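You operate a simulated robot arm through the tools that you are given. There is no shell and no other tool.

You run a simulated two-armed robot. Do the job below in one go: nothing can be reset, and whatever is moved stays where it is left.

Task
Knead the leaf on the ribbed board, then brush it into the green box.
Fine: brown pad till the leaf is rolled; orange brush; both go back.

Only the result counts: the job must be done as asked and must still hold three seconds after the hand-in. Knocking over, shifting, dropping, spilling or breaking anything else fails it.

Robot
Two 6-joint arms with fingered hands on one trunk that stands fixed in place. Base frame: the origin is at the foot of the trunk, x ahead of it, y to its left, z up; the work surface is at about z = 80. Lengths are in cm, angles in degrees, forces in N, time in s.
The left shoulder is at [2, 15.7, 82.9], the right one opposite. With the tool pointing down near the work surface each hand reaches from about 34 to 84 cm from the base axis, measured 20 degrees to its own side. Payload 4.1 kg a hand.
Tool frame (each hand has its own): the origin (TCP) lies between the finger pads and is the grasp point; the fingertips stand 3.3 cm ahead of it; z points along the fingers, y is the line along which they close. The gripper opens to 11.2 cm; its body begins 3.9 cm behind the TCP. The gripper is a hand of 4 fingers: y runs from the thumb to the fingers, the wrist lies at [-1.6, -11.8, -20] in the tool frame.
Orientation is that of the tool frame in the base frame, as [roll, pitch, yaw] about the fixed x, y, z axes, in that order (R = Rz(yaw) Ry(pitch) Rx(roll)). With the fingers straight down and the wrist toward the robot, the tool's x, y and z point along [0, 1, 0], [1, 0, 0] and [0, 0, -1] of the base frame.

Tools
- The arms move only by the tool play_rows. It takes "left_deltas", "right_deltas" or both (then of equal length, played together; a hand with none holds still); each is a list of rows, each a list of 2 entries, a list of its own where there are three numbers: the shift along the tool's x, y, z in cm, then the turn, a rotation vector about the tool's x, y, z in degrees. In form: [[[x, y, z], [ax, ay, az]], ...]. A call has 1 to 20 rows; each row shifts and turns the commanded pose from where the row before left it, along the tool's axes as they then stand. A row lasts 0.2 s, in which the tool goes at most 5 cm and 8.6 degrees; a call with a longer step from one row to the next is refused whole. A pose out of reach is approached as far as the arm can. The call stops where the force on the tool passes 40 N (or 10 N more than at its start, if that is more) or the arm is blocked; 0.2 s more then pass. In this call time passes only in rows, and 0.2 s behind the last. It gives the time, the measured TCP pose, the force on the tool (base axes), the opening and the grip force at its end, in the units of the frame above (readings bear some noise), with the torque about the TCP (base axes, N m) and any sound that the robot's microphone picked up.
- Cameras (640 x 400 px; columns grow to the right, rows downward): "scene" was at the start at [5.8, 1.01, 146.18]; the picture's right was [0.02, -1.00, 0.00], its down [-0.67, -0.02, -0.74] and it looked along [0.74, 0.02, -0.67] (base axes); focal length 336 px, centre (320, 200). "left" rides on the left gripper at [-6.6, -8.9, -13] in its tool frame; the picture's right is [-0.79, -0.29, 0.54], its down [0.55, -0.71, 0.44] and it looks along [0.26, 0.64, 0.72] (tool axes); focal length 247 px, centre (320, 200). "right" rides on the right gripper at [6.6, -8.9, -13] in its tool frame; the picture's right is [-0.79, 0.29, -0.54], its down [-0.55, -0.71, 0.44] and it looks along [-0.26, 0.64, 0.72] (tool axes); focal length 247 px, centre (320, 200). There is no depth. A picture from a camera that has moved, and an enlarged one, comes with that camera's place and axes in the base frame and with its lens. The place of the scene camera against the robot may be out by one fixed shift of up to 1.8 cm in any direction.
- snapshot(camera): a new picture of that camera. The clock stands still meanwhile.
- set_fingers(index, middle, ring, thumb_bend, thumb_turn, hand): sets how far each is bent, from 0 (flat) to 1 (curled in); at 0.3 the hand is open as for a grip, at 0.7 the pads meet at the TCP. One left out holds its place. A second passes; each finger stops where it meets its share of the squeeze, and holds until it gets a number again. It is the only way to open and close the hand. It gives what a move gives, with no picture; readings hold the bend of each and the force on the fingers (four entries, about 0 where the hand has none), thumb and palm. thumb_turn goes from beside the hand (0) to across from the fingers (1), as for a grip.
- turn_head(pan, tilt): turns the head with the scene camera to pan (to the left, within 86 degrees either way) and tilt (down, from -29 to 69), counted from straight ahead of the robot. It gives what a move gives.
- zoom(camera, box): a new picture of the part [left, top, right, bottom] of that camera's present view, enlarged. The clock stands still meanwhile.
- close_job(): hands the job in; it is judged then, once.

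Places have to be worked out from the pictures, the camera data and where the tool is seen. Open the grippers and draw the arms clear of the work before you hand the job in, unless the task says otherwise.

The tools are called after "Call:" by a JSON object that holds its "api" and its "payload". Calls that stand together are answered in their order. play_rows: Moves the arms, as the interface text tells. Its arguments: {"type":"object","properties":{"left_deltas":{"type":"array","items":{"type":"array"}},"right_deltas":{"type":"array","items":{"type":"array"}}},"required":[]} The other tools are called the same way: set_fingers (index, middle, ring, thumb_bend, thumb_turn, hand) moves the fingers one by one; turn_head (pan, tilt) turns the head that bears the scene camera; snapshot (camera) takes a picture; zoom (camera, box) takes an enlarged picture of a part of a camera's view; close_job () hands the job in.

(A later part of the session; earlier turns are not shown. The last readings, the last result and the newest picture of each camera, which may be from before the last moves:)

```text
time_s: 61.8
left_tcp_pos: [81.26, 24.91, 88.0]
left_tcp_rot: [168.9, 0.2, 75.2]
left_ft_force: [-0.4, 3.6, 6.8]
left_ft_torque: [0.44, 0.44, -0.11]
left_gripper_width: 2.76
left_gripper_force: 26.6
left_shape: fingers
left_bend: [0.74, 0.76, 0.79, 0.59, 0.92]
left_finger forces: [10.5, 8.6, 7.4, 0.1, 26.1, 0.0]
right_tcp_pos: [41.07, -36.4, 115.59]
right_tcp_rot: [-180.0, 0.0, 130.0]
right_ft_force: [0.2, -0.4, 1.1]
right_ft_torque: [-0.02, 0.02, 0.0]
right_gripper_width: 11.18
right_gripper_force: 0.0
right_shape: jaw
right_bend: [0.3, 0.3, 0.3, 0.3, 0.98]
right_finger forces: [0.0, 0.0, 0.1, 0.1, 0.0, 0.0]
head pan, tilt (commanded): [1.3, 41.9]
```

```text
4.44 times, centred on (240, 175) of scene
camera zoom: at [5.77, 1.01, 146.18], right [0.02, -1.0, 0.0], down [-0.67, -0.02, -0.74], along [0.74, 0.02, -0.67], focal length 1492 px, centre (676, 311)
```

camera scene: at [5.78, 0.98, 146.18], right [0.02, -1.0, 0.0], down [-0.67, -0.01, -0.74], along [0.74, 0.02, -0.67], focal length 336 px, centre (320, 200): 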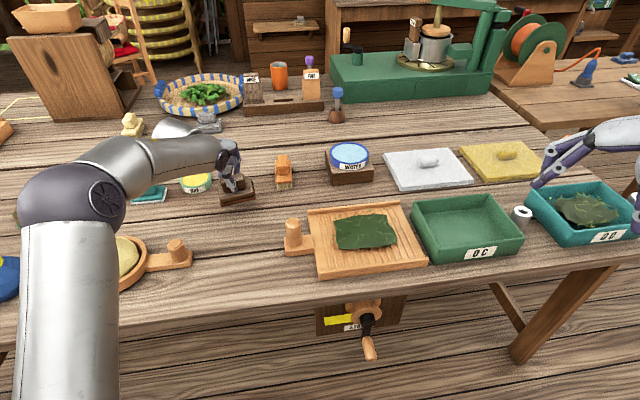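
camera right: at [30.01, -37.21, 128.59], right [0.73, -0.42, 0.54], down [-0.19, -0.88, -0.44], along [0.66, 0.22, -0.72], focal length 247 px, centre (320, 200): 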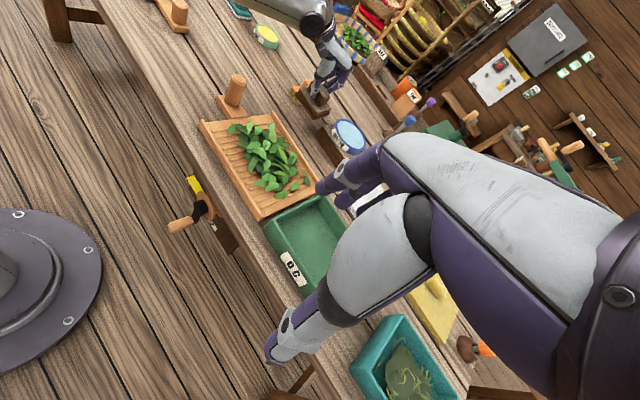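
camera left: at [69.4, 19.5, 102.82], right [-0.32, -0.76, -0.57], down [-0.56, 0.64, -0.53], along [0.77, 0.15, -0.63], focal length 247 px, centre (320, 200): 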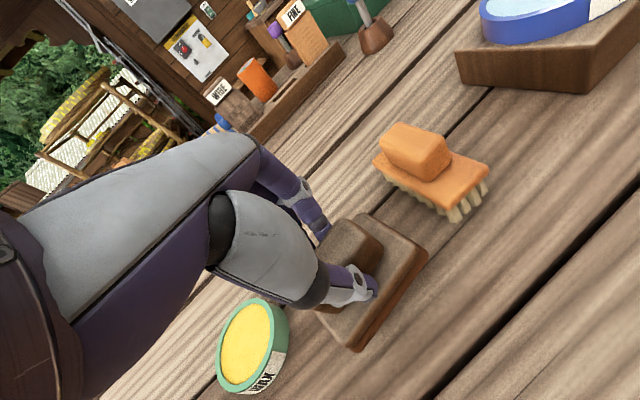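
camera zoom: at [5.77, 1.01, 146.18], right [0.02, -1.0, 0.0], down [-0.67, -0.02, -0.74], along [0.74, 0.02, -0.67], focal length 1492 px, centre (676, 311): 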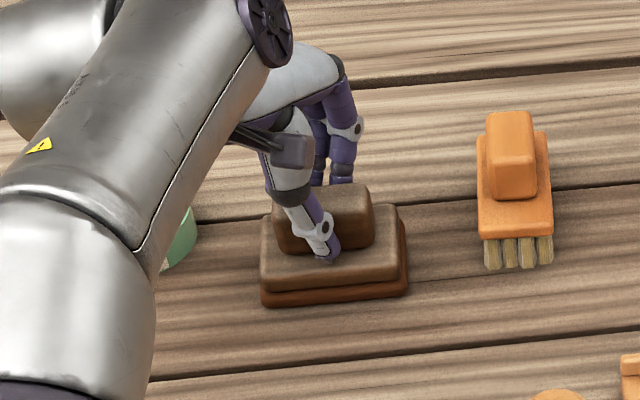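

The pad sits within ~0.7 cm of its original place with nearly the original orientation. I'll loosen the grip gradually so it settles flat.

Call:
{"api": "set_fingers", "payload": {"hand": "left", "index": 0.64, "middle": 0.65, "ring": 0.65, "thumb_bend": 0.6}}

Call:
{"api": "zoom", "payload": {"camera": "scene", "box": [170, 130, 310, 220]}}

```text
time_s: 62.8
left_tcp_pos: [81.29, 24.78, 87.97]
left_tcp_rot: [168.8, 0.2, 75.0]
left_ft_force: [0.3, 0.7, -1.9]
left_ft_torque: [-0.03, 0.0, -0.03]
left_gripper_width: 3.17
left_gripper_force: 3.2
left_shape: fingers
left_bend: [0.62, 0.64, 0.65, 0.57, 0.97]
left_finger forces: [1.7, 1.2, 0.0, 0.1, 2.9, 0.1]
right_tcp_pos: [41.22, -36.35, 115.6]
right_tcp_rot: [180.0, 0.1, 130.0]
right_ft_force: [-0.6, 0.8, 0.4]
right_ft_torque: [0.01, 0.02, -0.01]
right_gripper_width: 11.2
right_gripper_force: 0.1
right_shape: jaw
right_bend: [0.3, 0.3, 0.3, 0.3, 0.98]
right_finger forces: [0.0, 0.0, 0.0, 0.0, 0.0, 0.0]
head pan, tilt (commanded): [1.3, 41.9]
```

```text
4.44 times, centred on (240, 175) of scene
camera zoom: at [5.8, 1.01, 146.18], right [0.02, -1.0, 0.0], down [-0.67, -0.02, -0.74], along [0.74, 0.02, -0.67], focal length 1492 px, centre (676, 311)
```

zoom: 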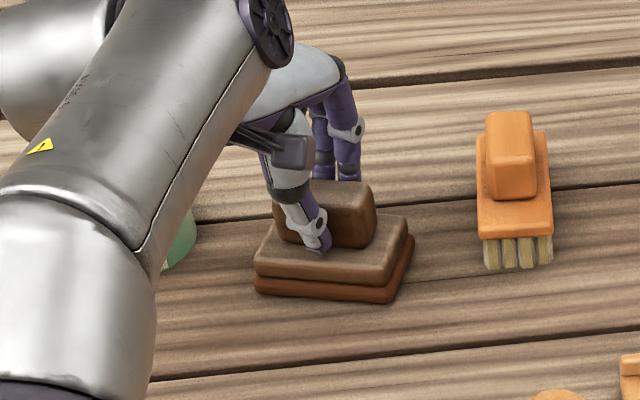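

On loosening, the pad turned ~12° clockwise to align with the fingers. While it is still lightly held I'll rotate the hand back +12° to bring the pad to its original yaw.

Call:
{"api": "play_rows", "payload": {"left_deltas": [[[0, 0, 0], [0, 1.2, -6.0]], [[0, 0, 0], [0, 1.2, -6.0]]]}}

Call:
{"api": "zoom", "payload": {"camera": "scene", "box": [170, 130, 310, 220]}}

Call:
{"api": "zoom", "payload": {"camera": "right", "box": [240, 0, 360, 110]}}

```text
time_s: 63.4
left_tcp_pos: [81.39, 24.77, 87.94]
left_tcp_rot: [168.8, 0.2, 87.1]
left_ft_force: [0.0, 0.5, -1.9]
left_ft_torque: [0.02, 0.0, -0.05]
left_gripper_width: 3.17
left_gripper_force: 3.9
left_shape: fingers
left_bend: [0.62, 0.64, 0.65, 0.57, 0.97]
left_finger forces: [1.8, 1.2, 0.1, 0.0, 3.0, 0.1]
right_tcp_pos: [41.25, -36.46, 115.58]
right_tcp_rot: [180.0, -0.1, 130.0]
right_ft_force: [0.0, -0.2, -0.8]
right_ft_torque: [-0.02, 0.02, 0.02]
right_gripper_width: 11.17
right_gripper_force: 0.1
right_shape: jaw
right_bend: [0.3, 0.3, 0.3, 0.3, 0.98]
right_finger forces: [0.0, 0.0, 0.0, 0.0, 0.0, 0.1]
head pan, tilt (commanded): [1.3, 41.9]
```

```text
4.44 times, centred on (240, 175) of scene
camera zoom: at [5.8, 1.02, 146.18], right [0.02, -1.0, 0.0], down [-0.67, -0.02, -0.74], along [0.74, 0.02, -0.67], focal length 1492 px, centre (676, 311)
```

zoom: 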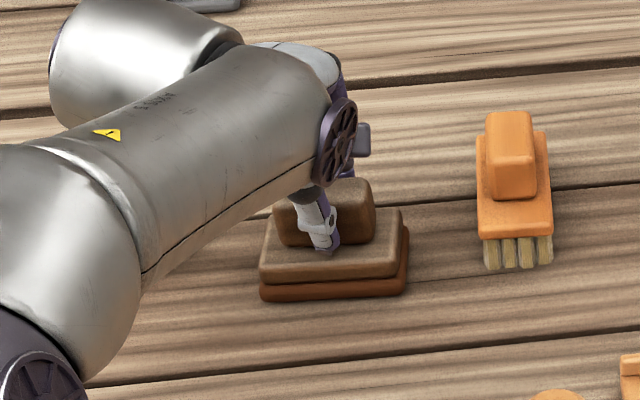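

```text
3.64 times, centred on (300, 55) of right
camera zoom: at [30.02, -37.16, 128.6], right [0.73, -0.42, 0.54], down [-0.19, -0.88, -0.44], along [0.66, 0.22, -0.72], focal length 898 px, centre (393, 727)
```

zoom: 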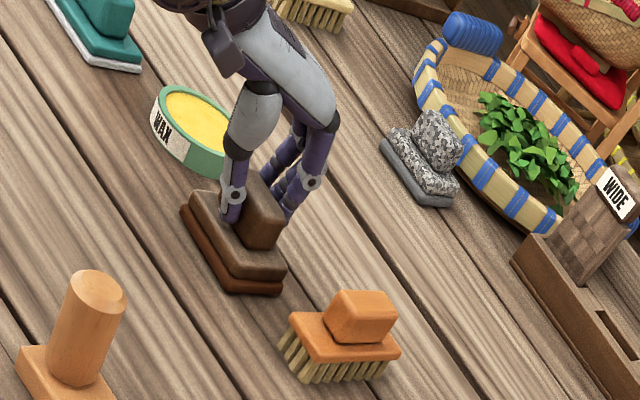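

The pad now hangs just above the table with nearly original yaw. I'll nudge it (+0.8, −0.5) with +3° yaw, then lower until it touches.

Call:
{"api": "play_rows", "payload": {"left_deltas": [[[-0.23, 0.4, 0.08], [0, 0.3, -1.5]], [[-0.23, 0.4, 0.08], [0, 0.3, -1.5]], [[0, -0.04, 0.2], [0, 0, 0]], [[0, -0.04, 0.2], [0, 0, 0]]]}}

Call:
{"api": "zoom", "payload": {"camera": "scene", "box": [170, 130, 310, 220]}}

Call:
{"api": "zoom", "payload": {"camera": "right", "box": [240, 0, 360, 110]}}

```text
time_s: 64.4
left_tcp_pos: [82.27, 24.2, 87.67]
left_tcp_rot: [168.8, 0.2, 90.2]
left_ft_force: [-1.9, -0.6, 6.2]
left_ft_torque: [-0.04, 0.09, -0.03]
left_gripper_width: 3.17
left_gripper_force: 3.8
left_shape: fingers
left_bend: [0.62, 0.64, 0.65, 0.57, 0.97]
left_finger forces: [1.9, 1.0, 0.0, 0.0, 4.6, 0.1]
right_tcp_pos: [41.08, -36.51, 115.64]
right_tcp_rot: [-179.9, 0.0, 130.0]
right_ft_force: [-1.0, -0.1, 0.1]
right_ft_torque: [-0.03, -0.01, -0.02]
right_gripper_width: 11.16
right_gripper_force: 0.0
right_shape: jaw
right_bend: [0.3, 0.3, 0.3, 0.3, 0.98]
right_finger forces: [0.0, 0.1, 0.0, 0.0, 0.0, 0.0]
head pan, tilt (commanded): [1.3, 41.9]
```

```text
4.44 times, centred on (240, 175) of scene
camera zoom: at [5.77, 1.0, 146.18], right [0.02, -1.0, 0.0], down [-0.67, -0.02, -0.74], along [0.74, 0.02, -0.67], focal length 1492 px, centre (676, 311)
```

zoom: 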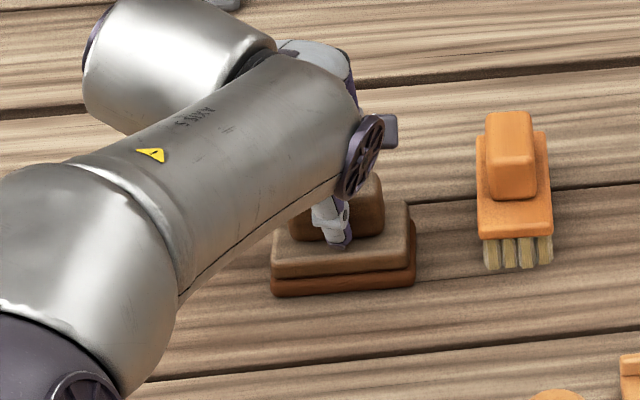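

```text
3.64 times, centred on (300, 55) of right
camera zoom: at [29.99, -37.17, 128.61], right [0.73, -0.42, 0.54], down [-0.19, -0.88, -0.44], along [0.66, 0.22, -0.72], focal length 898 px, centre (393, 727)
```

zoom: 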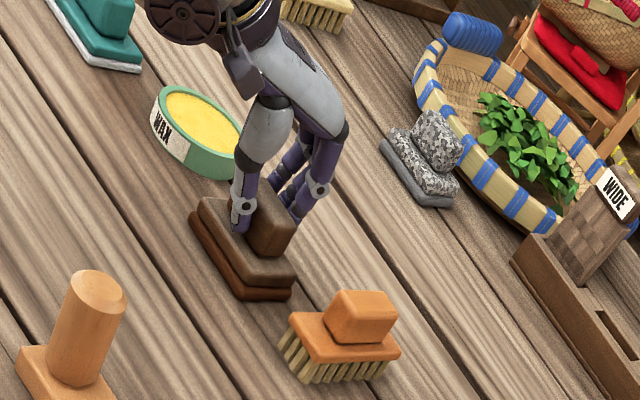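

The pad's image now matches its original position and yaw to within ~0.2 cm, touching with ~8 N. I'll open the hand.

Call:
{"api": "set_fingers", "payload": {"hand": "left", "index": 0.56, "middle": 0.56, "ring": 0.56, "thumb_bend": 0.54}}

Call:
{"api": "zoom", "payload": {"camera": "scene", "box": [170, 130, 310, 220]}}

Call:
{"api": "zoom", "payload": {"camera": "right", "box": [240, 0, 360, 110]}}

```text
time_s: 65.4
left_tcp_pos: [82.28, 24.29, 87.53]
left_tcp_rot: [169.0, 0.1, 90.2]
left_ft_force: [0.5, -0.6, 0.4]
left_ft_torque: [0.01, -0.03, 0.01]
left_gripper_width: 4.3
left_gripper_force: 0.1
left_shape: fingers
left_bend: [0.56, 0.56, 0.56, 0.54, 0.97]
left_finger forces: [0.1, 0.1, 0.1, 0.1, 0.0, 0.0]
right_tcp_pos: [41.23, -36.51, 115.52]
right_tcp_rot: [-179.9, 0.1, 130.0]
right_ft_force: [-0.7, 0.1, -0.1]
right_ft_torque: [-0.01, -0.01, 0.0]
right_gripper_width: 11.16
right_gripper_force: 0.2
right_shape: jaw
right_bend: [0.3, 0.3, 0.3, 0.3, 0.98]
right_finger forces: [0.0, 0.0, 0.0, 0.1, 0.1, 0.0]
head pan, tilt (commanded): [1.3, 41.9]
```

```text
4.44 times, centred on (240, 175) of scene
camera zoom: at [5.8, 1.01, 146.18], right [0.02, -1.0, 0.0], down [-0.67, -0.02, -0.74], along [0.74, 0.02, -0.67], focal length 1492 px, centre (676, 311)
```

zoom: 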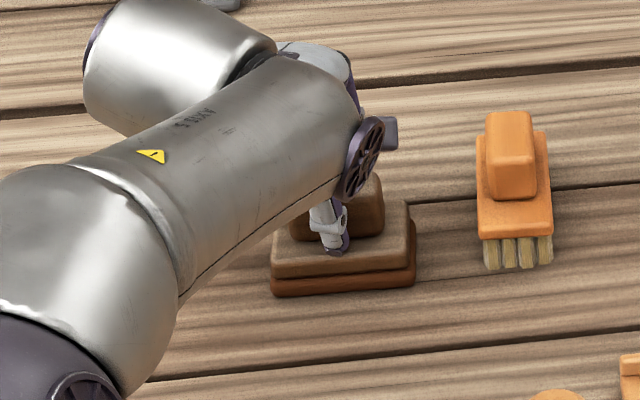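

```text
3.64 times, centred on (300, 55) of right
camera zoom: at [30.01, -37.16, 128.6], right [0.73, -0.42, 0.54], down [-0.19, -0.88, -0.44], along [0.66, 0.22, -0.72], focal length 898 px, centre (393, 727)
```

zoom: 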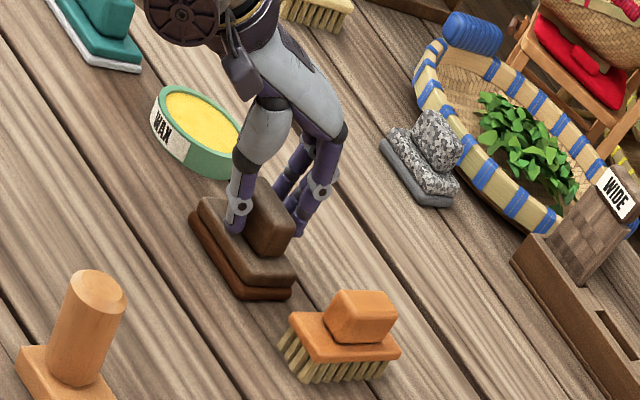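

The pad stayed in place. I'll open wider and rise about 4 cm with a slight backward drift to avoid the reach limit.

Call:
{"api": "set_fingers", "payload": {"hand": "left", "index": 0.44, "middle": 0.44, "ring": 0.44, "thumb_bend": 0.44}}

Call:
{"api": "play_rows", "payload": {"left_deltas": [[[0, 0.0, -0.8], [0, 0, 0]], [[0, -0.1, -0.8], [0, 0, 0]], [[0, -0.1, -0.8], [0, 0, 0]], [[0, -0.1, -0.8], [0, 0, 0]], [[0, -0.2, -0.8], [0, 0, 0]]]}}

Call:
{"api": "zoom", "payload": {"camera": "scene", "box": [170, 130, 310, 220]}}

Call:
{"api": "snapshot", "payload": {"camera": "left"}}

```text
time_s: 66.4
left_tcp_pos: [82.15, 24.19, 87.57]
left_tcp_rot: [169.0, 0.1, 90.2]
left_ft_force: [0.2, -0.9, -0.1]
left_ft_torque: [0.01, -0.01, 0.01]
left_gripper_width: 7.38
left_gripper_force: 0.0
left_shape: fingers
left_bend: [0.44, 0.44, 0.44, 0.44, 0.97]
left_finger forces: [0.0, 0.0, 0.0, 0.0, 0.0, 0.0]
right_tcp_pos: [41.24, -36.62, 115.57]
right_tcp_rot: [-180.0, 0.0, 129.9]
right_ft_force: [-0.4, -0.3, 0.3]
right_ft_torque: [0.01, 0.01, 0.01]
right_gripper_width: 11.18
right_gripper_force: 0.1
right_shape: jaw
right_bend: [0.3, 0.3, 0.3, 0.3, 0.98]
right_finger forces: [0.0, 0.0, 0.0, 0.0, 0.0, 0.1]
head pan, tilt (commanded): [1.3, 41.9]
```

```text
time_s: 67.6
left_tcp_pos: [80.85, 24.27, 91.42]
left_tcp_rot: [168.9, 0.1, 90.2]
left_ft_force: [0.1, 0.8, 0.1]
left_ft_torque: [-0.01, -0.01, 0.0]
left_gripper_width: 7.38
left_gripper_force: 0.1
left_shape: fingers
left_bend: [0.44, 0.44, 0.44, 0.44, 0.97]
left_finger forces: [0.0, 0.0, 0.0, 0.0, 0.0, 0.0]
right_tcp_pos: [41.28, -36.49, 115.61]
right_tcp_rot: [179.9, 0.0, 130.0]
right_ft_force: [-0.5, -0.5, -0.5]
right_ft_torque: [-0.02, 0.01, 0.01]
right_gripper_width: 11.14
right_gripper_force: 0.1
right_shape: jaw
right_bend: [0.3, 0.3, 0.3, 0.3, 0.98]
right_finger forces: [0.1, 0.0, 0.0, 0.1, 0.0, 0.0]
head pan, tilt (commanded): [1.3, 41.9]
```

```text
4.44 times, centred on (240, 175) of scene
camera zoom: at [5.8, 1.01, 146.18], right [0.02, -1.0, 0.0], down [-0.67, -0.02, -0.74], along [0.74, 0.02, -0.67], focal length 1492 px, centre (676, 311)
```

zoom: 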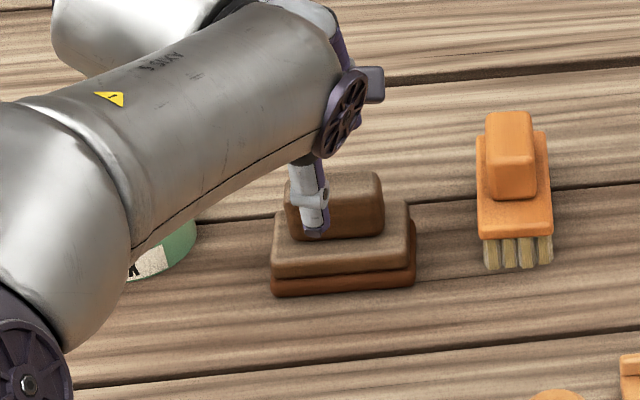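

```text
taken
camera left: at [69.58, 17.75, 102.52], right [-0.17, -0.79, -0.58], down [-0.62, 0.55, -0.56], along [0.77, 0.26, -0.59], focal length 247 px, centre (320, 200)
```

left: 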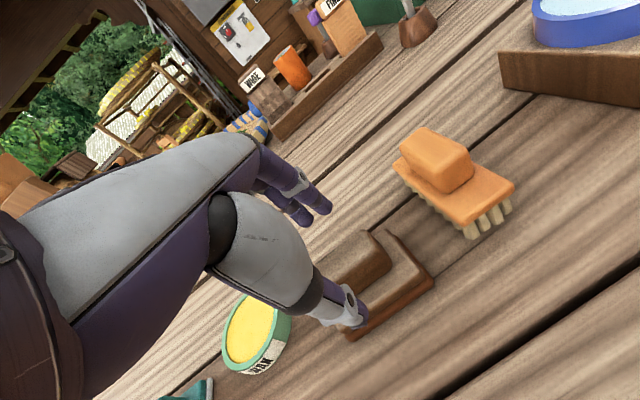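

The pad is exactly home. For the brush (knob centre ≈(87.4, 13.4), beyond comfortable reach), I'll draw back first, then open the thumb flat and shape the fingers so they can hook behind the knob to pull it closer.

Call:
{"api": "play_rows", "payload": {"left_deltas": [[[0, -0.8, -0.6], [0, 0, 0]], [[0, -1.0, -0.3], [0, 0, 0]], [[-1.5, -1.0, 0], [0, 0, 0]], [[-2.0, -1.0, 0], [0, 0, 0]], [[-2.0, 0, 0], [0, 0, 0]]]}}

Call:
{"api": "set_fingers", "payload": {"hand": "left", "index": 0.4, "middle": 0.4, "ring": 0.4, "thumb_bend": 0.0}}

Call:
{"api": "snapshot", "payload": {"camera": "left"}}

Call:
{"api": "zoom", "payload": {"camera": "right", "box": [200, 0, 360, 130]}}

```text
time_s: 68.8
left_tcp_pos: [76.95, 18.7, 91.45]
left_tcp_rot: [169.1, 0.1, 90.4]
left_ft_force: [-0.3, 0.6, -0.8]
left_ft_torque: [0.01, 0.0, 0.02]
left_gripper_width: 7.39
left_gripper_force: 0.0
left_shape: fingers
left_bend: [0.44, 0.44, 0.44, 0.44, 0.97]
left_finger forces: [0.0, 0.0, 0.0, 0.0, 0.0, 0.0]
right_tcp_pos: [41.16, -36.45, 115.53]
right_tcp_rot: [-180.0, 0.1, 130.1]
right_ft_force: [0.0, 0.0, 0.3]
right_ft_torque: [0.0, 0.0, -0.01]
right_gripper_width: 11.15
right_gripper_force: 0.0
right_shape: jaw
right_bend: [0.3, 0.3, 0.3, 0.3, 0.98]
right_finger forces: [0.1, 0.1, 0.0, 0.0, 0.0, 0.0]
head pan, tilt (commanded): [1.3, 41.9]
```

```text
time_s: 69.8
left_tcp_pos: [76.98, 18.75, 91.47]
left_tcp_rot: [169.0, 0.1, 90.2]
left_ft_force: [0.3, -0.4, 0.5]
left_ft_torque: [-0.01, -0.01, 0.01]
left_gripper_width: 12.14
left_gripper_force: 0.0
left_shape: fingers
left_bend: [0.4, 0.4, 0.4, 0.0, 0.97]
left_finger forces: [0.0, 0.1, 0.1, 0.1, 0.0, 0.1]
right_tcp_pos: [41.15, -36.32, 115.63]
right_tcp_rot: [180.0, -0.1, 130.1]
right_ft_force: [0.5, -0.6, -0.9]
right_ft_torque: [-0.01, -0.01, -0.04]
right_gripper_width: 11.14
right_gripper_force: 0.1
right_shape: jaw
right_bend: [0.3, 0.3, 0.3, 0.3, 0.98]
right_finger forces: [0.0, 0.0, 0.0, 0.0, 0.0, 0.0]
head pan, tilt (commanded): [1.3, 41.9]
```

```text
taken
camera left: at [65.66, 12.24, 102.64], right [-0.17, -0.79, -0.58], down [-0.62, 0.55, -0.56], along [0.77, 0.26, -0.59], focal length 247 px, centre (320, 200)
```

left: 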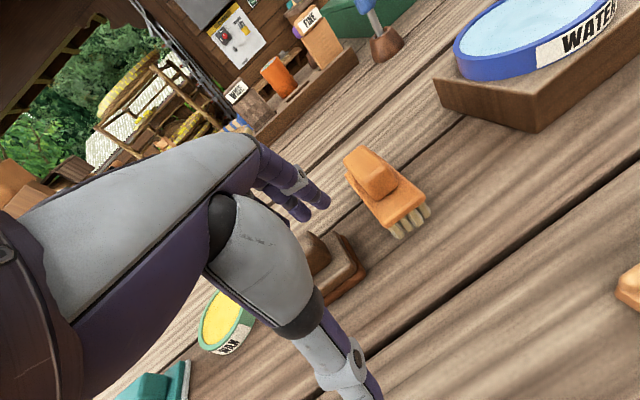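

```text
3.08 times, centred on (280, 65) of right
camera zoom: at [30.01, -37.16, 128.6], right [0.73, -0.42, 0.54], down [-0.19, -0.88, -0.44], along [0.66, 0.22, -0.72], focal length 760 px, centre (443, 615)
```

zoom: 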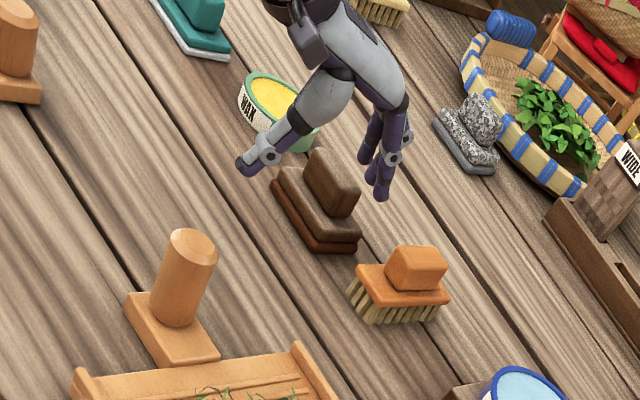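

Thumb is out of the way. I'll yaw +10° and tilt to ~25°, then move so the fingers pass over the brush and hover just behind its knob.

Call:
{"api": "play_rows", "payload": {"left_deltas": [[[0, 0, 0], [0, 0.95, -4.9]], [[0, 0, 0], [0, 0.95, -4.9]], [[0, 0, 0], [-7, 0, 0]], [[0, 0, 0], [-7, 0, 0]], [[-2.93, 0.45, 0.21], [0, 0, 0]], [[-2.93, 0.45, 0.21], [0, 0, 0]], [[-0.3, 1.38, 0.85], [0, 0, 0]], [[-0.3, 1.38, 0.85], [0, 0, 0]], [[-0.3, 1.38, 0.85], [0, 0, 0]], [[-0.3, 1.38, 0.85], [0, 0, 0]]]}}

Call:
{"api": "snapshot", "payload": {"camera": "left"}}

Call:
{"api": "zoom", "payload": {"camera": "right", "box": [220, 20, 360, 130]}}

Call:
{"api": "zoom", "payload": {"camera": "scene", "box": [200, 110, 340, 210]}}

```text
time_s: 72.0
left_tcp_pos: [85.6, 13.2, 90.9]
left_tcp_rot: [155.0, 0.2, 100.3]
left_ft_force: [0.7, 1.1, -1.0]
left_ft_torque: [0.0, 0.0, 0.01]
left_gripper_width: 12.14
left_gripper_force: 0.1
left_shape: fingers
left_bend: [0.4, 0.4, 0.4, 0.0, 0.98]
left_finger forces: [0.0, 0.0, 0.0, 0.1, 0.0, 0.0]
right_tcp_pos: [41.29, -36.59, 115.58]
right_tcp_rot: [180.0, 0.1, 130.0]
right_ft_force: [-0.1, 0.2, -0.2]
right_ft_torque: [0.01, 0.0, 0.01]
right_gripper_width: 11.15
right_gripper_force: 0.0
right_shape: jaw
right_bend: [0.3, 0.3, 0.3, 0.3, 0.98]
right_finger forces: [0.0, 0.0, 0.0, 0.1, 0.0, 0.0]
head pan, tilt (commanded): [1.3, 41.9]
```

```text
taken
camera left: at [73.29, 4.4, 98.99], right [0.11, -0.79, -0.61], down [-0.55, 0.46, -0.7], along [0.83, 0.41, -0.38], focal length 247 px, centre (320, 200)
```

left: 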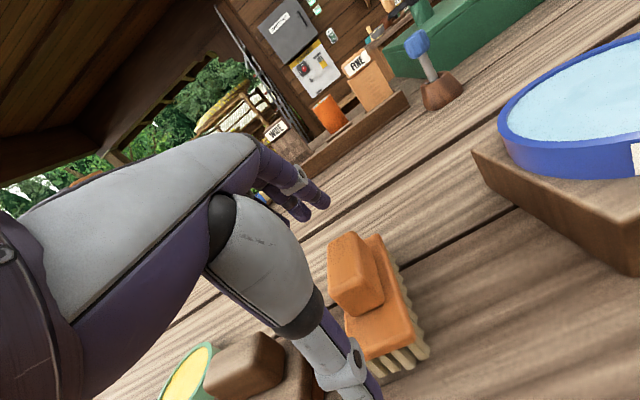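

```text
3.64 times, centred on (290, 75) of right
camera zoom: at [29.99, -37.15, 128.61], right [0.73, -0.42, 0.54], down [-0.19, -0.88, -0.44], along [0.66, 0.22, -0.72], focal length 898 px, centre (429, 654)
```

zoom: 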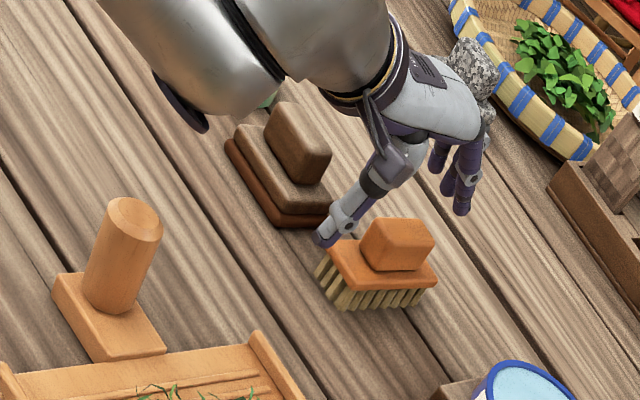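

```text
4.00 times, centred on (270, 160) of scene
camera zoom: at [5.78, 1.02, 146.18], right [0.02, -1.0, 0.0], down [-0.67, -0.02, -0.74], along [0.74, 0.02, -0.67], focal length 1343 px, centre (520, 360)
```

zoom: 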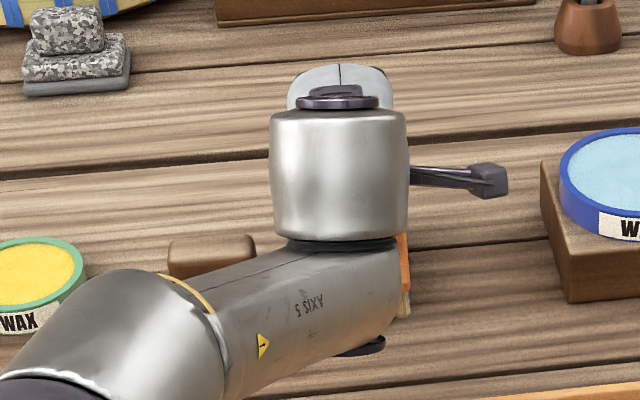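

Fingertips are at about (92, 14, 89.7), behind the knob's far face, thumb ahead of the brush's near end. I'll lower straight down ~4.3 cm in small steps.

Call:
{"api": "play_rows", "payload": {"left_deltas": [[[0, -0.42, 0.9], [0, 0, 0]], [[0, -0.42, 0.9], [0, 0, 0]], [[0, -0.38, 0.82], [0, 0, 0]], [[0, -0.3, 0.65], [0, 0, 0]]]}}

Call:
{"api": "snapshot", "payload": {"camera": "left"}}

Call:
{"api": "zoom", "payload": {"camera": "right", "box": [220, 20, 360, 130]}}

```text
time_s: 73.0
left_tcp_pos: [85.65, 13.03, 87.33]
left_tcp_rot: [154.9, 0.2, 100.2]
left_ft_force: [0.1, 0.6, 0.5]
left_ft_torque: [-0.03, -0.02, 0.01]
left_gripper_width: 12.29
left_gripper_force: 0.4
left_shape: fingers
left_bend: [0.39, 0.4, 0.4, 0.0, 0.98]
left_finger forces: [1.2, 0.1, 0.1, 0.0, 0.1, 0.0]
right_tcp_pos: [41.29, -36.53, 115.5]
right_tcp_rot: [180.0, -0.1, 130.0]
right_ft_force: [0.2, -0.7, 1.2]
right_ft_torque: [-0.02, 0.0, 0.0]
right_gripper_width: 11.17
right_gripper_force: 0.1
right_shape: jaw
right_bend: [0.3, 0.3, 0.3, 0.3, 0.98]
right_finger forces: [0.0, 0.0, 0.0, 0.1, 0.0, 0.0]
head pan, tilt (commanded): [1.3, 41.9]
```

```text
taken
camera left: at [73.28, 4.38, 95.38], right [0.11, -0.79, -0.61], down [-0.55, 0.46, -0.7], along [0.83, 0.41, -0.38], focal length 247 px, centre (320, 200)
```

left: 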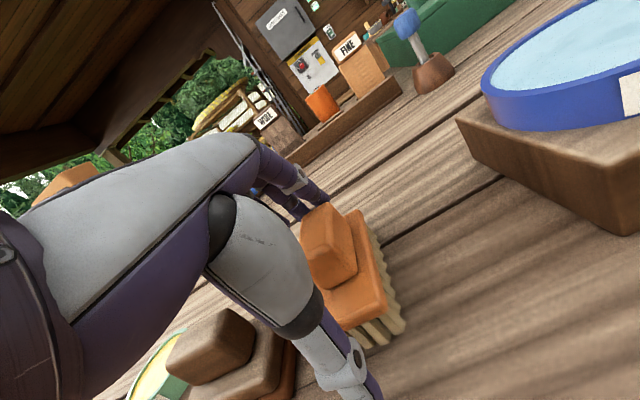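

```text
3.64 times, centred on (290, 75) of right
camera zoom: at [30.0, -37.17, 128.6], right [0.73, -0.42, 0.54], down [-0.19, -0.88, -0.44], along [0.66, 0.22, -0.72], focal length 898 px, centre (429, 654)
```

zoom: 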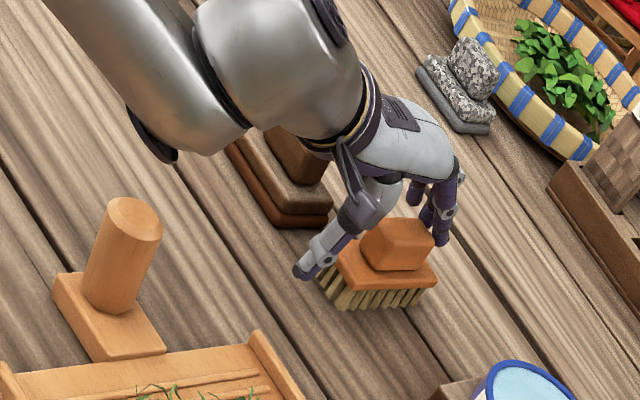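

Fingers are just behind the knob (index touching lightly). I'll lower 0.6 cm more and pull back 3 cm to test the drag.

Call:
{"api": "play_rows", "payload": {"left_deltas": [[[0, -0.25, 0.54], [0, 0, 0]], [[0.17, -0.89, -0.42], [0, 0, 0]], [[0.17, -0.89, -0.42], [0, 0, 0]], [[0.17, -0.89, -0.42], [0, 0, 0]]]}}

Call:
{"api": "snapshot", "payload": {"camera": "left"}}

Call:
{"api": "zoom", "payload": {"camera": "right", "box": [220, 20, 360, 130]}}

```text
time_s: 74.0
left_tcp_pos: [82.54, 13.1, 86.7]
left_tcp_rot: [154.9, 0.2, 100.4]
left_ft_force: [2.2, -0.3, 6.6]
left_ft_torque: [-0.01, -0.24, -0.02]
left_gripper_width: 12.63
left_gripper_force: 3.3
left_shape: fingers
left_bend: [0.36, 0.4, 0.4, 0.0, 0.98]
left_finger forces: [5.0, 0.4, 0.1, 0.0, 0.0, 0.1]
right_tcp_pos: [41.21, -36.46, 115.54]
right_tcp_rot: [-180.0, -0.1, 130.0]
right_ft_force: [-0.9, 0.0, -0.2]
right_ft_torque: [0.01, -0.03, 0.0]
right_gripper_width: 11.19
right_gripper_force: 0.1
right_shape: jaw
right_bend: [0.3, 0.3, 0.3, 0.3, 0.98]
right_finger forces: [0.0, 0.0, 0.0, 0.0, 0.1, 0.0]
head pan, tilt (commanded): [1.3, 41.9]
```

```text
taken
camera left: at [70.28, 4.32, 94.75], right [0.11, -0.79, -0.61], down [-0.55, 0.46, -0.7], along [0.83, 0.41, -0.38], focal length 247 px, centre (320, 200)
```

left: 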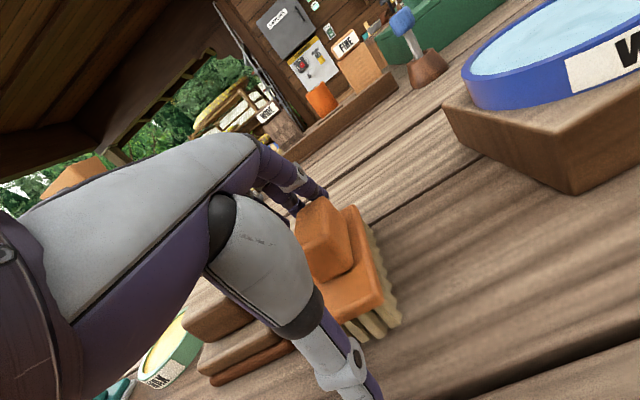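

```text
3.64 times, centred on (290, 75) of right
camera zoom: at [30.0, -37.17, 128.6], right [0.73, -0.42, 0.54], down [-0.19, -0.88, -0.44], along [0.66, 0.22, -0.72], focal length 898 px, centre (429, 654)
```

zoom: 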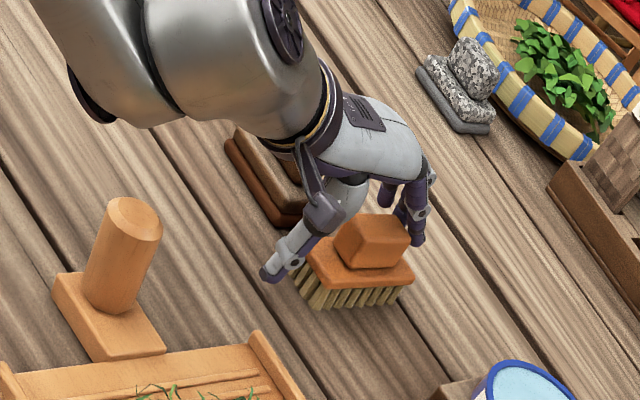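

The brush drags along well. I'll continue pulling back ~6 cm.

Call:
{"api": "play_rows", "payload": {"left_deltas": [[[0.17, -0.89, -0.44], [0, 0, 0]], [[0.17, -0.89, -0.42], [0, 0, 0]], [[0.17, -0.89, -0.42], [0, 0, 0]], [[0.17, -0.89, -0.42], [0, 0, 0]], [[0.17, -0.89, -0.42], [0, 0, 0]], [[0.17, -0.89, -0.42], [0, 0, 0]]]}}

Call:
{"api": "snapshot", "payload": {"camera": "left"}}

Call:
{"api": "zoom", "payload": {"camera": "right", "box": [200, 20, 340, 130]}}

Call:
{"api": "zoom", "payload": {"camera": "scene", "box": [200, 110, 340, 210]}}

```text
time_s: 75.4
left_tcp_pos: [76.53, 13.04, 86.69]
left_tcp_rot: [155.0, 0.0, 100.3]
left_ft_force: [1.0, 0.2, 3.9]
left_ft_torque: [0.0, -0.18, -0.01]
left_gripper_width: 12.64
left_gripper_force: 2.0
left_shape: fingers
left_bend: [0.37, 0.4, 0.4, 0.0, 0.98]
left_finger forces: [4.3, 0.1, 0.0, 0.0, 0.0, 0.0]
right_tcp_pos: [41.17, -36.5, 115.61]
right_tcp_rot: [179.9, 0.0, 130.0]
right_ft_force: [-0.6, 1.0, -0.1]
right_ft_torque: [0.0, -0.02, 0.02]
right_gripper_width: 11.17
right_gripper_force: 0.0
right_shape: jaw
right_bend: [0.3, 0.3, 0.3, 0.3, 0.98]
right_finger forces: [0.0, 0.0, 0.0, 0.1, 0.0, 0.0]
head pan, tilt (commanded): [1.3, 41.9]
```

```text
taken
camera left: at [64.27, 4.25, 94.75], right [0.11, -0.79, -0.61], down [-0.55, 0.46, -0.7], along [0.83, 0.41, -0.38], focal length 247 px, centre (320, 200)
```

left: 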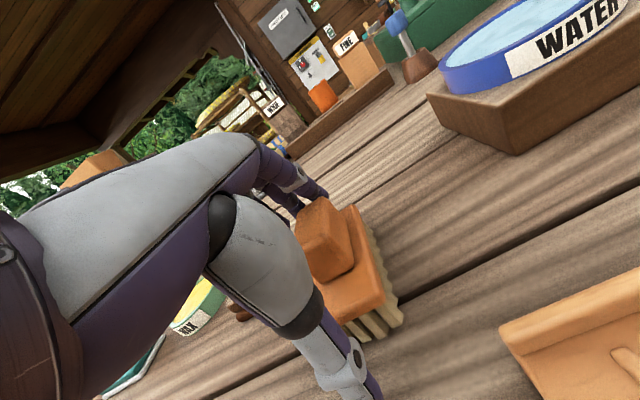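

```text
3.64 times, centred on (270, 75) of right
camera zoom: at [30.01, -37.17, 128.6], right [0.73, -0.42, 0.54], down [-0.19, -0.88, -0.44], along [0.66, 0.22, -0.72], focal length 898 px, centre (502, 654)
```

zoom: 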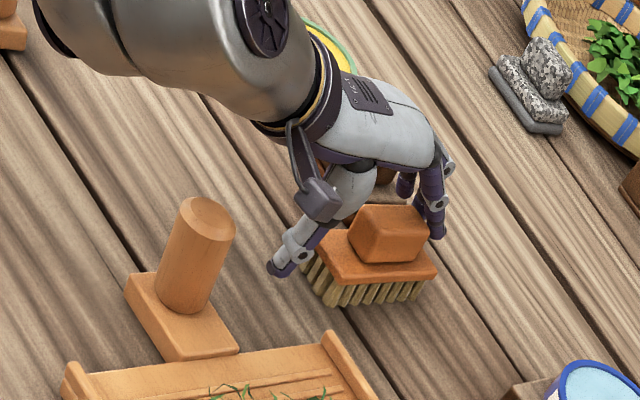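

```text
4.00 times, centred on (270, 160) of scene
camera zoom: at [5.79, 1.01, 146.18], right [0.02, -1.0, 0.0], down [-0.67, -0.02, -0.74], along [0.74, 0.02, -0.67], focal length 1343 px, centre (520, 360)
```

zoom: 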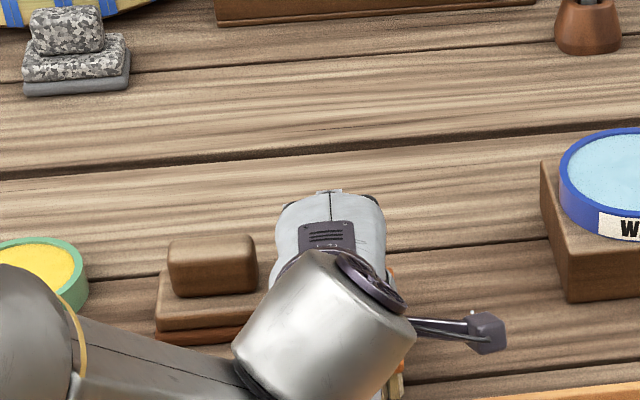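

The brush follows straight and the pad is untouched. I'll pull another ~6 cm.

Call:
{"api": "play_rows", "payload": {"left_deltas": [[[0.27, -0.87, -0.42], [0, 0, 0]], [[0.27, -0.87, -0.42], [0, 0, 0]], [[0.27, -0.87, -0.42], [0, 0, 0]], [[0.27, -0.87, -0.42], [0, 0, 0]], [[0.27, -0.87, -0.42], [0, 0, 0]], [[0.27, -0.87, -0.42], [0, 0, 0]], [[0, 0.6, 0.3], [0, 0, 0]]]}}

Call:
{"api": "snapshot", "payload": {"camera": "left"}}

Call:
{"api": "zoom", "payload": {"camera": "right", "box": [200, 20, 340, 130]}}

```text
time_s: 77.0
left_tcp_pos: [71.21, 13.67, 86.74]
left_tcp_rot: [155.1, 0.2, 100.1]
left_ft_force: [0.9, -0.2, -0.2]
left_ft_torque: [-0.02, -0.05, 0.01]
left_gripper_width: 12.2
left_gripper_force: 0.4
left_shape: fingers
left_bend: [0.39, 0.4, 0.4, 0.0, 0.98]
left_finger forces: [0.5, 0.1, 0.1, 0.0, 0.0, 0.1]
right_tcp_pos: [41.22, -36.52, 115.68]
right_tcp_rot: [180.0, 0.0, 130.0]
right_ft_force: [0.4, 0.0, -0.2]
right_ft_torque: [0.0, -0.03, 0.01]
right_gripper_width: 11.17
right_gripper_force: 0.0
right_shape: jaw
right_bend: [0.3, 0.3, 0.3, 0.3, 0.98]
right_finger forces: [0.0, 0.0, 0.0, 0.0, 0.1, 0.0]
head pan, tilt (commanded): [1.3, 41.9]
```

```text
taken
camera left: at [58.9, 4.94, 94.83], right [0.11, -0.79, -0.61], down [-0.55, 0.46, -0.7], along [0.83, 0.41, -0.38], focal length 247 px, centre (320, 200)
```

left: 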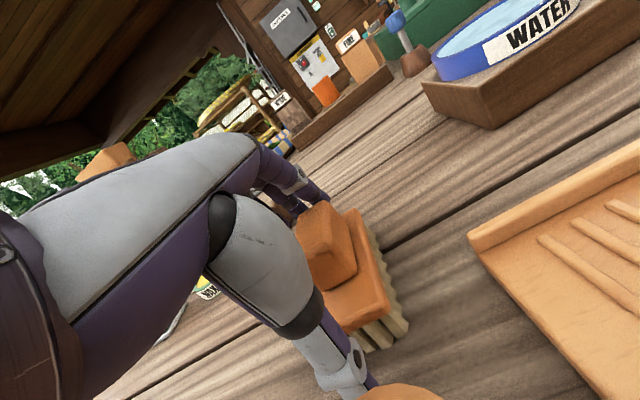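

```text
3.64 times, centred on (270, 75) of right
camera zoom: at [30.01, -37.16, 128.6], right [0.73, -0.42, 0.54], down [-0.19, -0.88, -0.44], along [0.66, 0.22, -0.72], focal length 898 px, centre (502, 654)
```

zoom: 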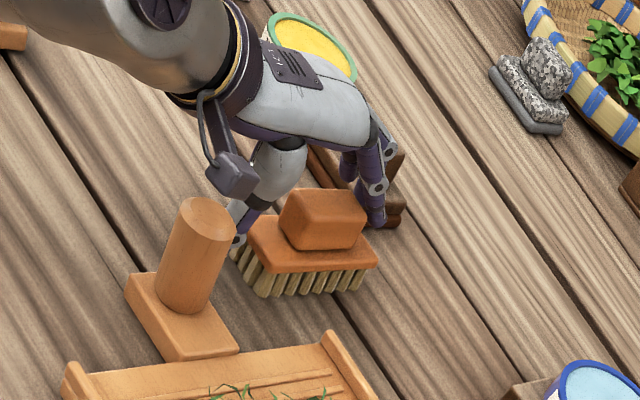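

Brush is now near x≈72. I'll raise the hand straight up clear of the knob and measure the brush's pose.

Call:
{"api": "play_rows", "payload": {"left_deltas": [[[0, 0.42, -0.9], [0, 0, 0]], [[0, 0.6, -1.36], [0, 0, 0]], [[0, 0.6, -1.36], [0, 0, 0]], [[0, 0.6, -1.36], [0, 0, 0]], [[2.0, 0.6, -2.0], [0, 0, 0]], [[3.0, -1.0, -2.0], [0, 0, 0]], [[3.0, -2.0, -2.0], [0, 0, 0]]]}}

Call:
{"api": "snapshot", "payload": {"camera": "left"}}

Call:
{"api": "zoom", "payload": {"camera": "right", "box": [200, 20, 340, 130]}}

Call:
{"api": "zoom", "payload": {"camera": "scene", "box": [210, 130, 350, 260]}}

```text
time_s: 78.6
left_tcp_pos: [65.13, 20.72, 96.56]
left_tcp_rot: [155.0, 0.1, 100.2]
left_ft_force: [0.5, 0.5, 0.9]
left_ft_torque: [-0.01, 0.04, -0.02]
left_gripper_width: 12.16
left_gripper_force: 0.1
left_shape: fingers
left_bend: [0.4, 0.4, 0.4, 0.0, 0.98]
left_finger forces: [0.0, 0.1, 0.0, 0.0, 0.1, 0.0]
right_tcp_pos: [41.24, -36.54, 115.62]
right_tcp_rot: [180.0, 0.0, 130.1]
right_ft_force: [0.0, 0.5, -1.1]
right_ft_torque: [-0.01, 0.01, 0.01]
right_gripper_width: 11.19
right_gripper_force: 0.0
right_shape: jaw
right_bend: [0.3, 0.3, 0.3, 0.3, 0.98]
right_finger forces: [0.0, 0.1, 0.0, 0.1, 0.1, 0.0]
head pan, tilt (commanded): [1.3, 41.9]
```

```text
taken
camera left: at [52.81, 11.98, 104.7], right [0.11, -0.79, -0.61], down [-0.55, 0.46, -0.7], along [0.83, 0.41, -0.38], focal length 247 px, centre (320, 200)
```

left: 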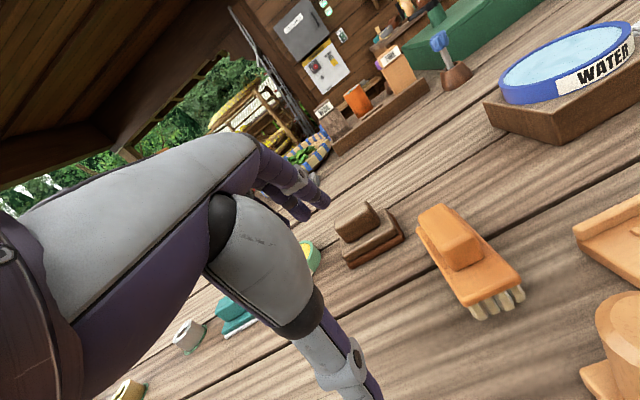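

```text
3.64 times, centred on (270, 75) of right
camera zoom: at [30.04, -37.19, 128.59], right [0.73, -0.42, 0.54], down [-0.19, -0.88, -0.44], along [0.66, 0.22, -0.72], focal length 898 px, centre (502, 654)
```

zoom: 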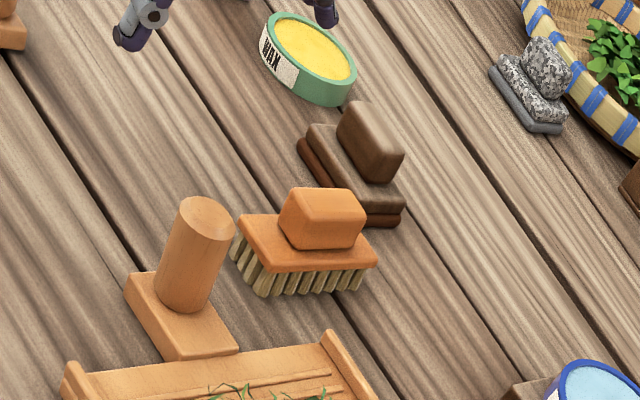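

```text
3.08 times, centred on (280, 195) of scene
camera zoom: at [5.84, 0.98, 146.17], right [0.02, -1.0, 0.0], down [-0.67, -0.01, -0.74], along [0.74, 0.02, -0.67], focal length 1033 px, centre (443, 215)
```

zoom: 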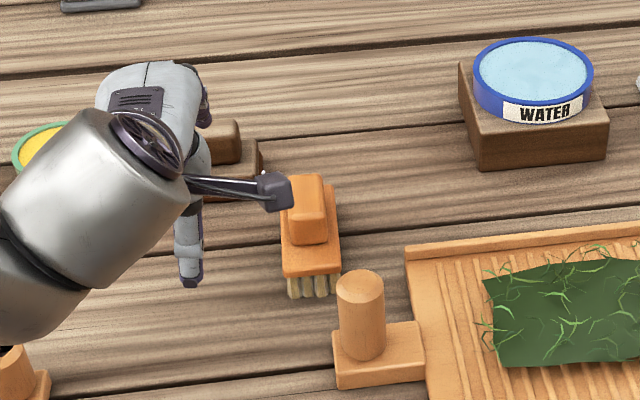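

Brush now at knob centre ≈(72.5, 14.2), yaw ≈14°. I'll straighten the hand, turn it about −86° so it can grip across the knob's narrow width, and lean it 25° for later reach.

Call:
{"api": "play_rows", "payload": {"left_deltas": [[[0, 0, 0], [8.3, 0, 0]], [[0, 0, 0], [8.3, 0, 0]], [[0, 0, 0], [8.4, 0, 0]], [[0, 0, -3], [0, 0, 0]], [[0, 0, 0], [0, 0, 8.5]], [[0, 0, 0], [0, 0, 8.5]], [[0, 0, 0], [0, 0, 8.5]], [[0, 0, 0], [0, 0, 8.5]], [[0, 0, 0], [0, 0, 8.5]], [[0, 0, 0], [0, 0, 8.5]], [[0, 0, 0], [0, 0, 8.5]], [[0, 0, 0], [0, 0, 8.5]], [[0, 0, 0], [0, 0, 8.5]], [[0, 0, 0], [0, 0, 8.5]]]}}

Call:
{"api": "set_fingers", "payload": {"hand": "left", "index": 0.4, "middle": 0.4, "ring": 0.4, "thumb_bend": 0.4}}

Call:
{"api": "snapshot", "payload": {"camera": "left"}}

Call:
{"api": "snapshot", "payload": {"camera": "scene"}}

```text
time_s: 81.6
left_tcp_pos: [64.54, 20.73, 99.41]
left_tcp_rot: [179.8, -0.1, 15.1]
left_ft_force: [0.6, 0.1, 0.6]
left_ft_torque: [-0.03, 0.01, -0.03]
left_gripper_width: 12.15
left_gripper_force: 0.1
left_shape: fingers
left_bend: [0.4, 0.4, 0.4, 0.0, 0.98]
left_finger forces: [0.1, 0.1, 0.0, 0.0, 0.0, 0.0]
left hand out of reach, approached as far as the arm can: row 14
right_tcp_pos: [41.29, -36.43, 115.55]
right_tcp_rot: [180.0, 0.0, 130.0]
right_ft_force: [-0.2, 0.6, -0.2]
right_ft_torque: [0.0, 0.0, 0.0]
right_gripper_width: 11.17
right_gripper_force: 0.0
right_shape: jaw
right_bend: [0.3, 0.3, 0.3, 0.3, 0.98]
right_finger forces: [0.1, 0.0, 0.0, 0.1, 0.0, 0.1]
head pan, tilt (commanded): [1.3, 41.9]
```

```text
time_s: 82.6
left_tcp_pos: [64.56, 20.69, 99.45]
left_tcp_rot: [179.8, -0.1, 15.3]
left_ft_force: [-0.1, -0.4, 0.3]
left_ft_torque: [0.02, 0.0, 0.0]
left_gripper_width: 8.59
left_gripper_force: 0.0
left_shape: fingers
left_bend: [0.4, 0.4, 0.4, 0.4, 0.98]
left_finger forces: [0.0, 0.0, 0.0, 0.0, 0.0, 0.0]
right_tcp_pos: [41.15, -36.43, 115.67]
right_tcp_rot: [-179.9, 0.0, 130.1]
right_ft_force: [0.2, 0.4, -0.4]
right_ft_torque: [-0.01, -0.01, 0.01]
right_gripper_width: 11.16
right_gripper_force: 0.0
right_shape: jaw
right_bend: [0.3, 0.3, 0.3, 0.3, 0.98]
right_finger forces: [0.0, 0.0, 0.0, 0.0, 0.1, 0.0]
head pan, tilt (commanded): [1.3, 41.9]
```

```text
taken
camera left: at [55.79, 27.78, 112.4], right [-0.84, 0.07, -0.54], down [0.35, 0.83, -0.44], along [0.42, -0.55, -0.72], focal length 247 px, centre (320, 200)
```

left: 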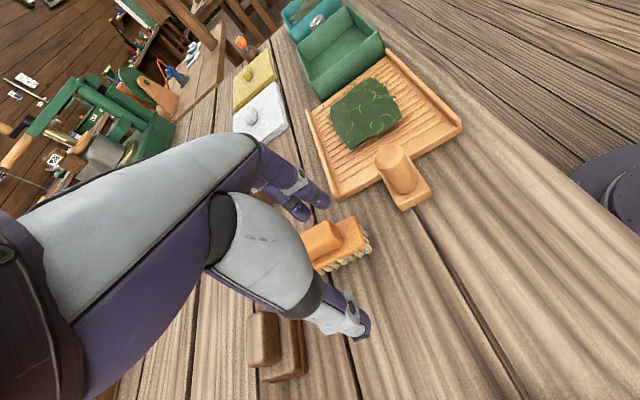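

```text
taken
camera scene: at [5.8, 1.01, 146.18], right [0.02, -1.0, 0.0], down [-0.67, -0.02, -0.74], along [0.74, 0.02, -0.67], focal length 336 px, centre (320, 200)
```

scene: 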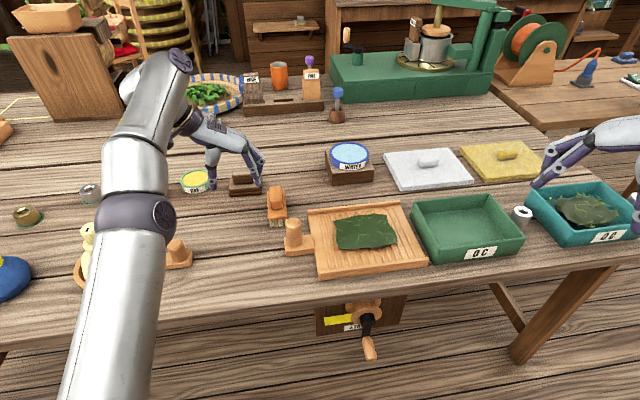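

Hand is turned; arm is near stretch so I'll go down first, then lean 25° about the closing axis, then move above the brush knob.

Call:
{"api": "play_rows", "payload": {"left_deltas": [[[0, 0, 1.2], [0, 0, 0]], [[0, 0, 1.3], [0, 0, 0]], [[0, 0, 1.3], [0, 0, 0]], [[0, 0, 1.2], [0, 0, 0]], [[0, 0, 0], [0, 8.3, 0]], [[0, 0, 0], [0, 8.3, 0]], [[0, 0, 0], [0, 8.4, 0]], [[0.94, 2.09, 1.1], [0, 0, 0]], [[0.94, 2.09, 1.1], [0, 0, 0]], [[0.94, 2.09, 1.1], [0, 0, 0]], [[0.94, 2.09, 1.1], [0, 0, 0]]]}}

Call:
{"api": "snapshot", "payload": {"camera": "left"}}

Call:
{"api": "zoom", "payload": {"camera": "right", "box": [200, 20, 340, 130]}}

Call:
{"api": "zoom", "payload": {"camera": "scene", "box": [210, 130, 350, 260]}}

```text
time_s: 85.0
left_tcp_pos: [71.92, 14.15, 92.03]
left_tcp_rot: [179.8, -25.1, 15.4]
left_ft_force: [-0.2, 0.7, 0.6]
left_ft_torque: [-0.02, -0.02, -0.01]
left_gripper_width: 8.62
left_gripper_force: 0.1
left_shape: fingers
left_bend: [0.4, 0.4, 0.4, 0.4, 0.98]
left_finger forces: [0.0, 0.0, 0.1, 0.0, 0.0, 0.0]
right_tcp_pos: [41.28, -36.48, 115.66]
right_tcp_rot: [180.0, 0.1, 130.1]
right_ft_force: [0.6, -0.4, -0.1]
right_ft_torque: [0.0, -0.02, 0.0]
right_gripper_width: 11.17
right_gripper_force: 0.0
right_shape: jaw
right_bend: [0.3, 0.3, 0.3, 0.3, 0.98]
right_finger forces: [0.0, 0.1, 0.0, 0.0, 0.0, 0.0]
head pan, tilt (commanded): [1.3, 41.9]
```

```text
taken
camera left: at [58.39, 19.75, 101.08], right [-0.55, 0.14, -0.82], down [0.47, 0.87, -0.16], along [0.69, -0.48, -0.54], focal length 247 px, centre (320, 200)
```

left: 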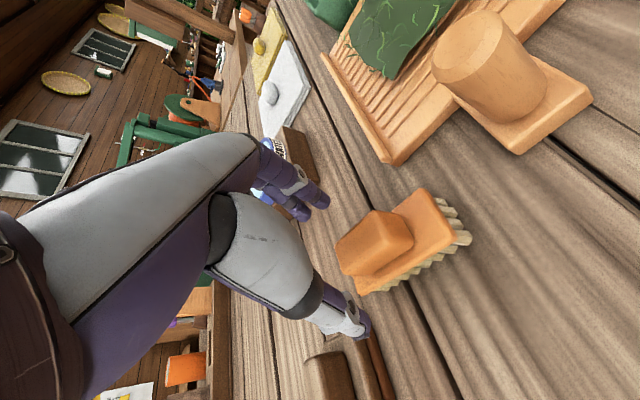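

```text
3.64 times, centred on (270, 75) of right
camera zoom: at [29.99, -37.14, 128.61], right [0.73, -0.42, 0.54], down [-0.19, -0.88, -0.44], along [0.66, 0.22, -0.72], focal length 898 px, centre (502, 654)
```

zoom: 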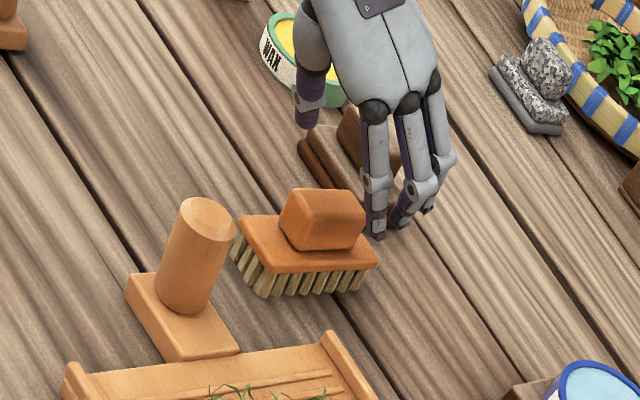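

```text
3.08 times, centred on (280, 195) of scene
camera zoom: at [5.77, 1.03, 146.18], right [0.02, -1.0, 0.0], down [-0.67, -0.02, -0.74], along [0.74, 0.02, -0.67], focal length 1033 px, centre (443, 215)
```

zoom: 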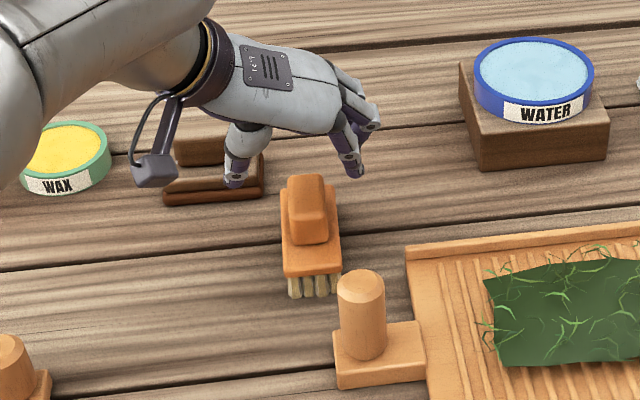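

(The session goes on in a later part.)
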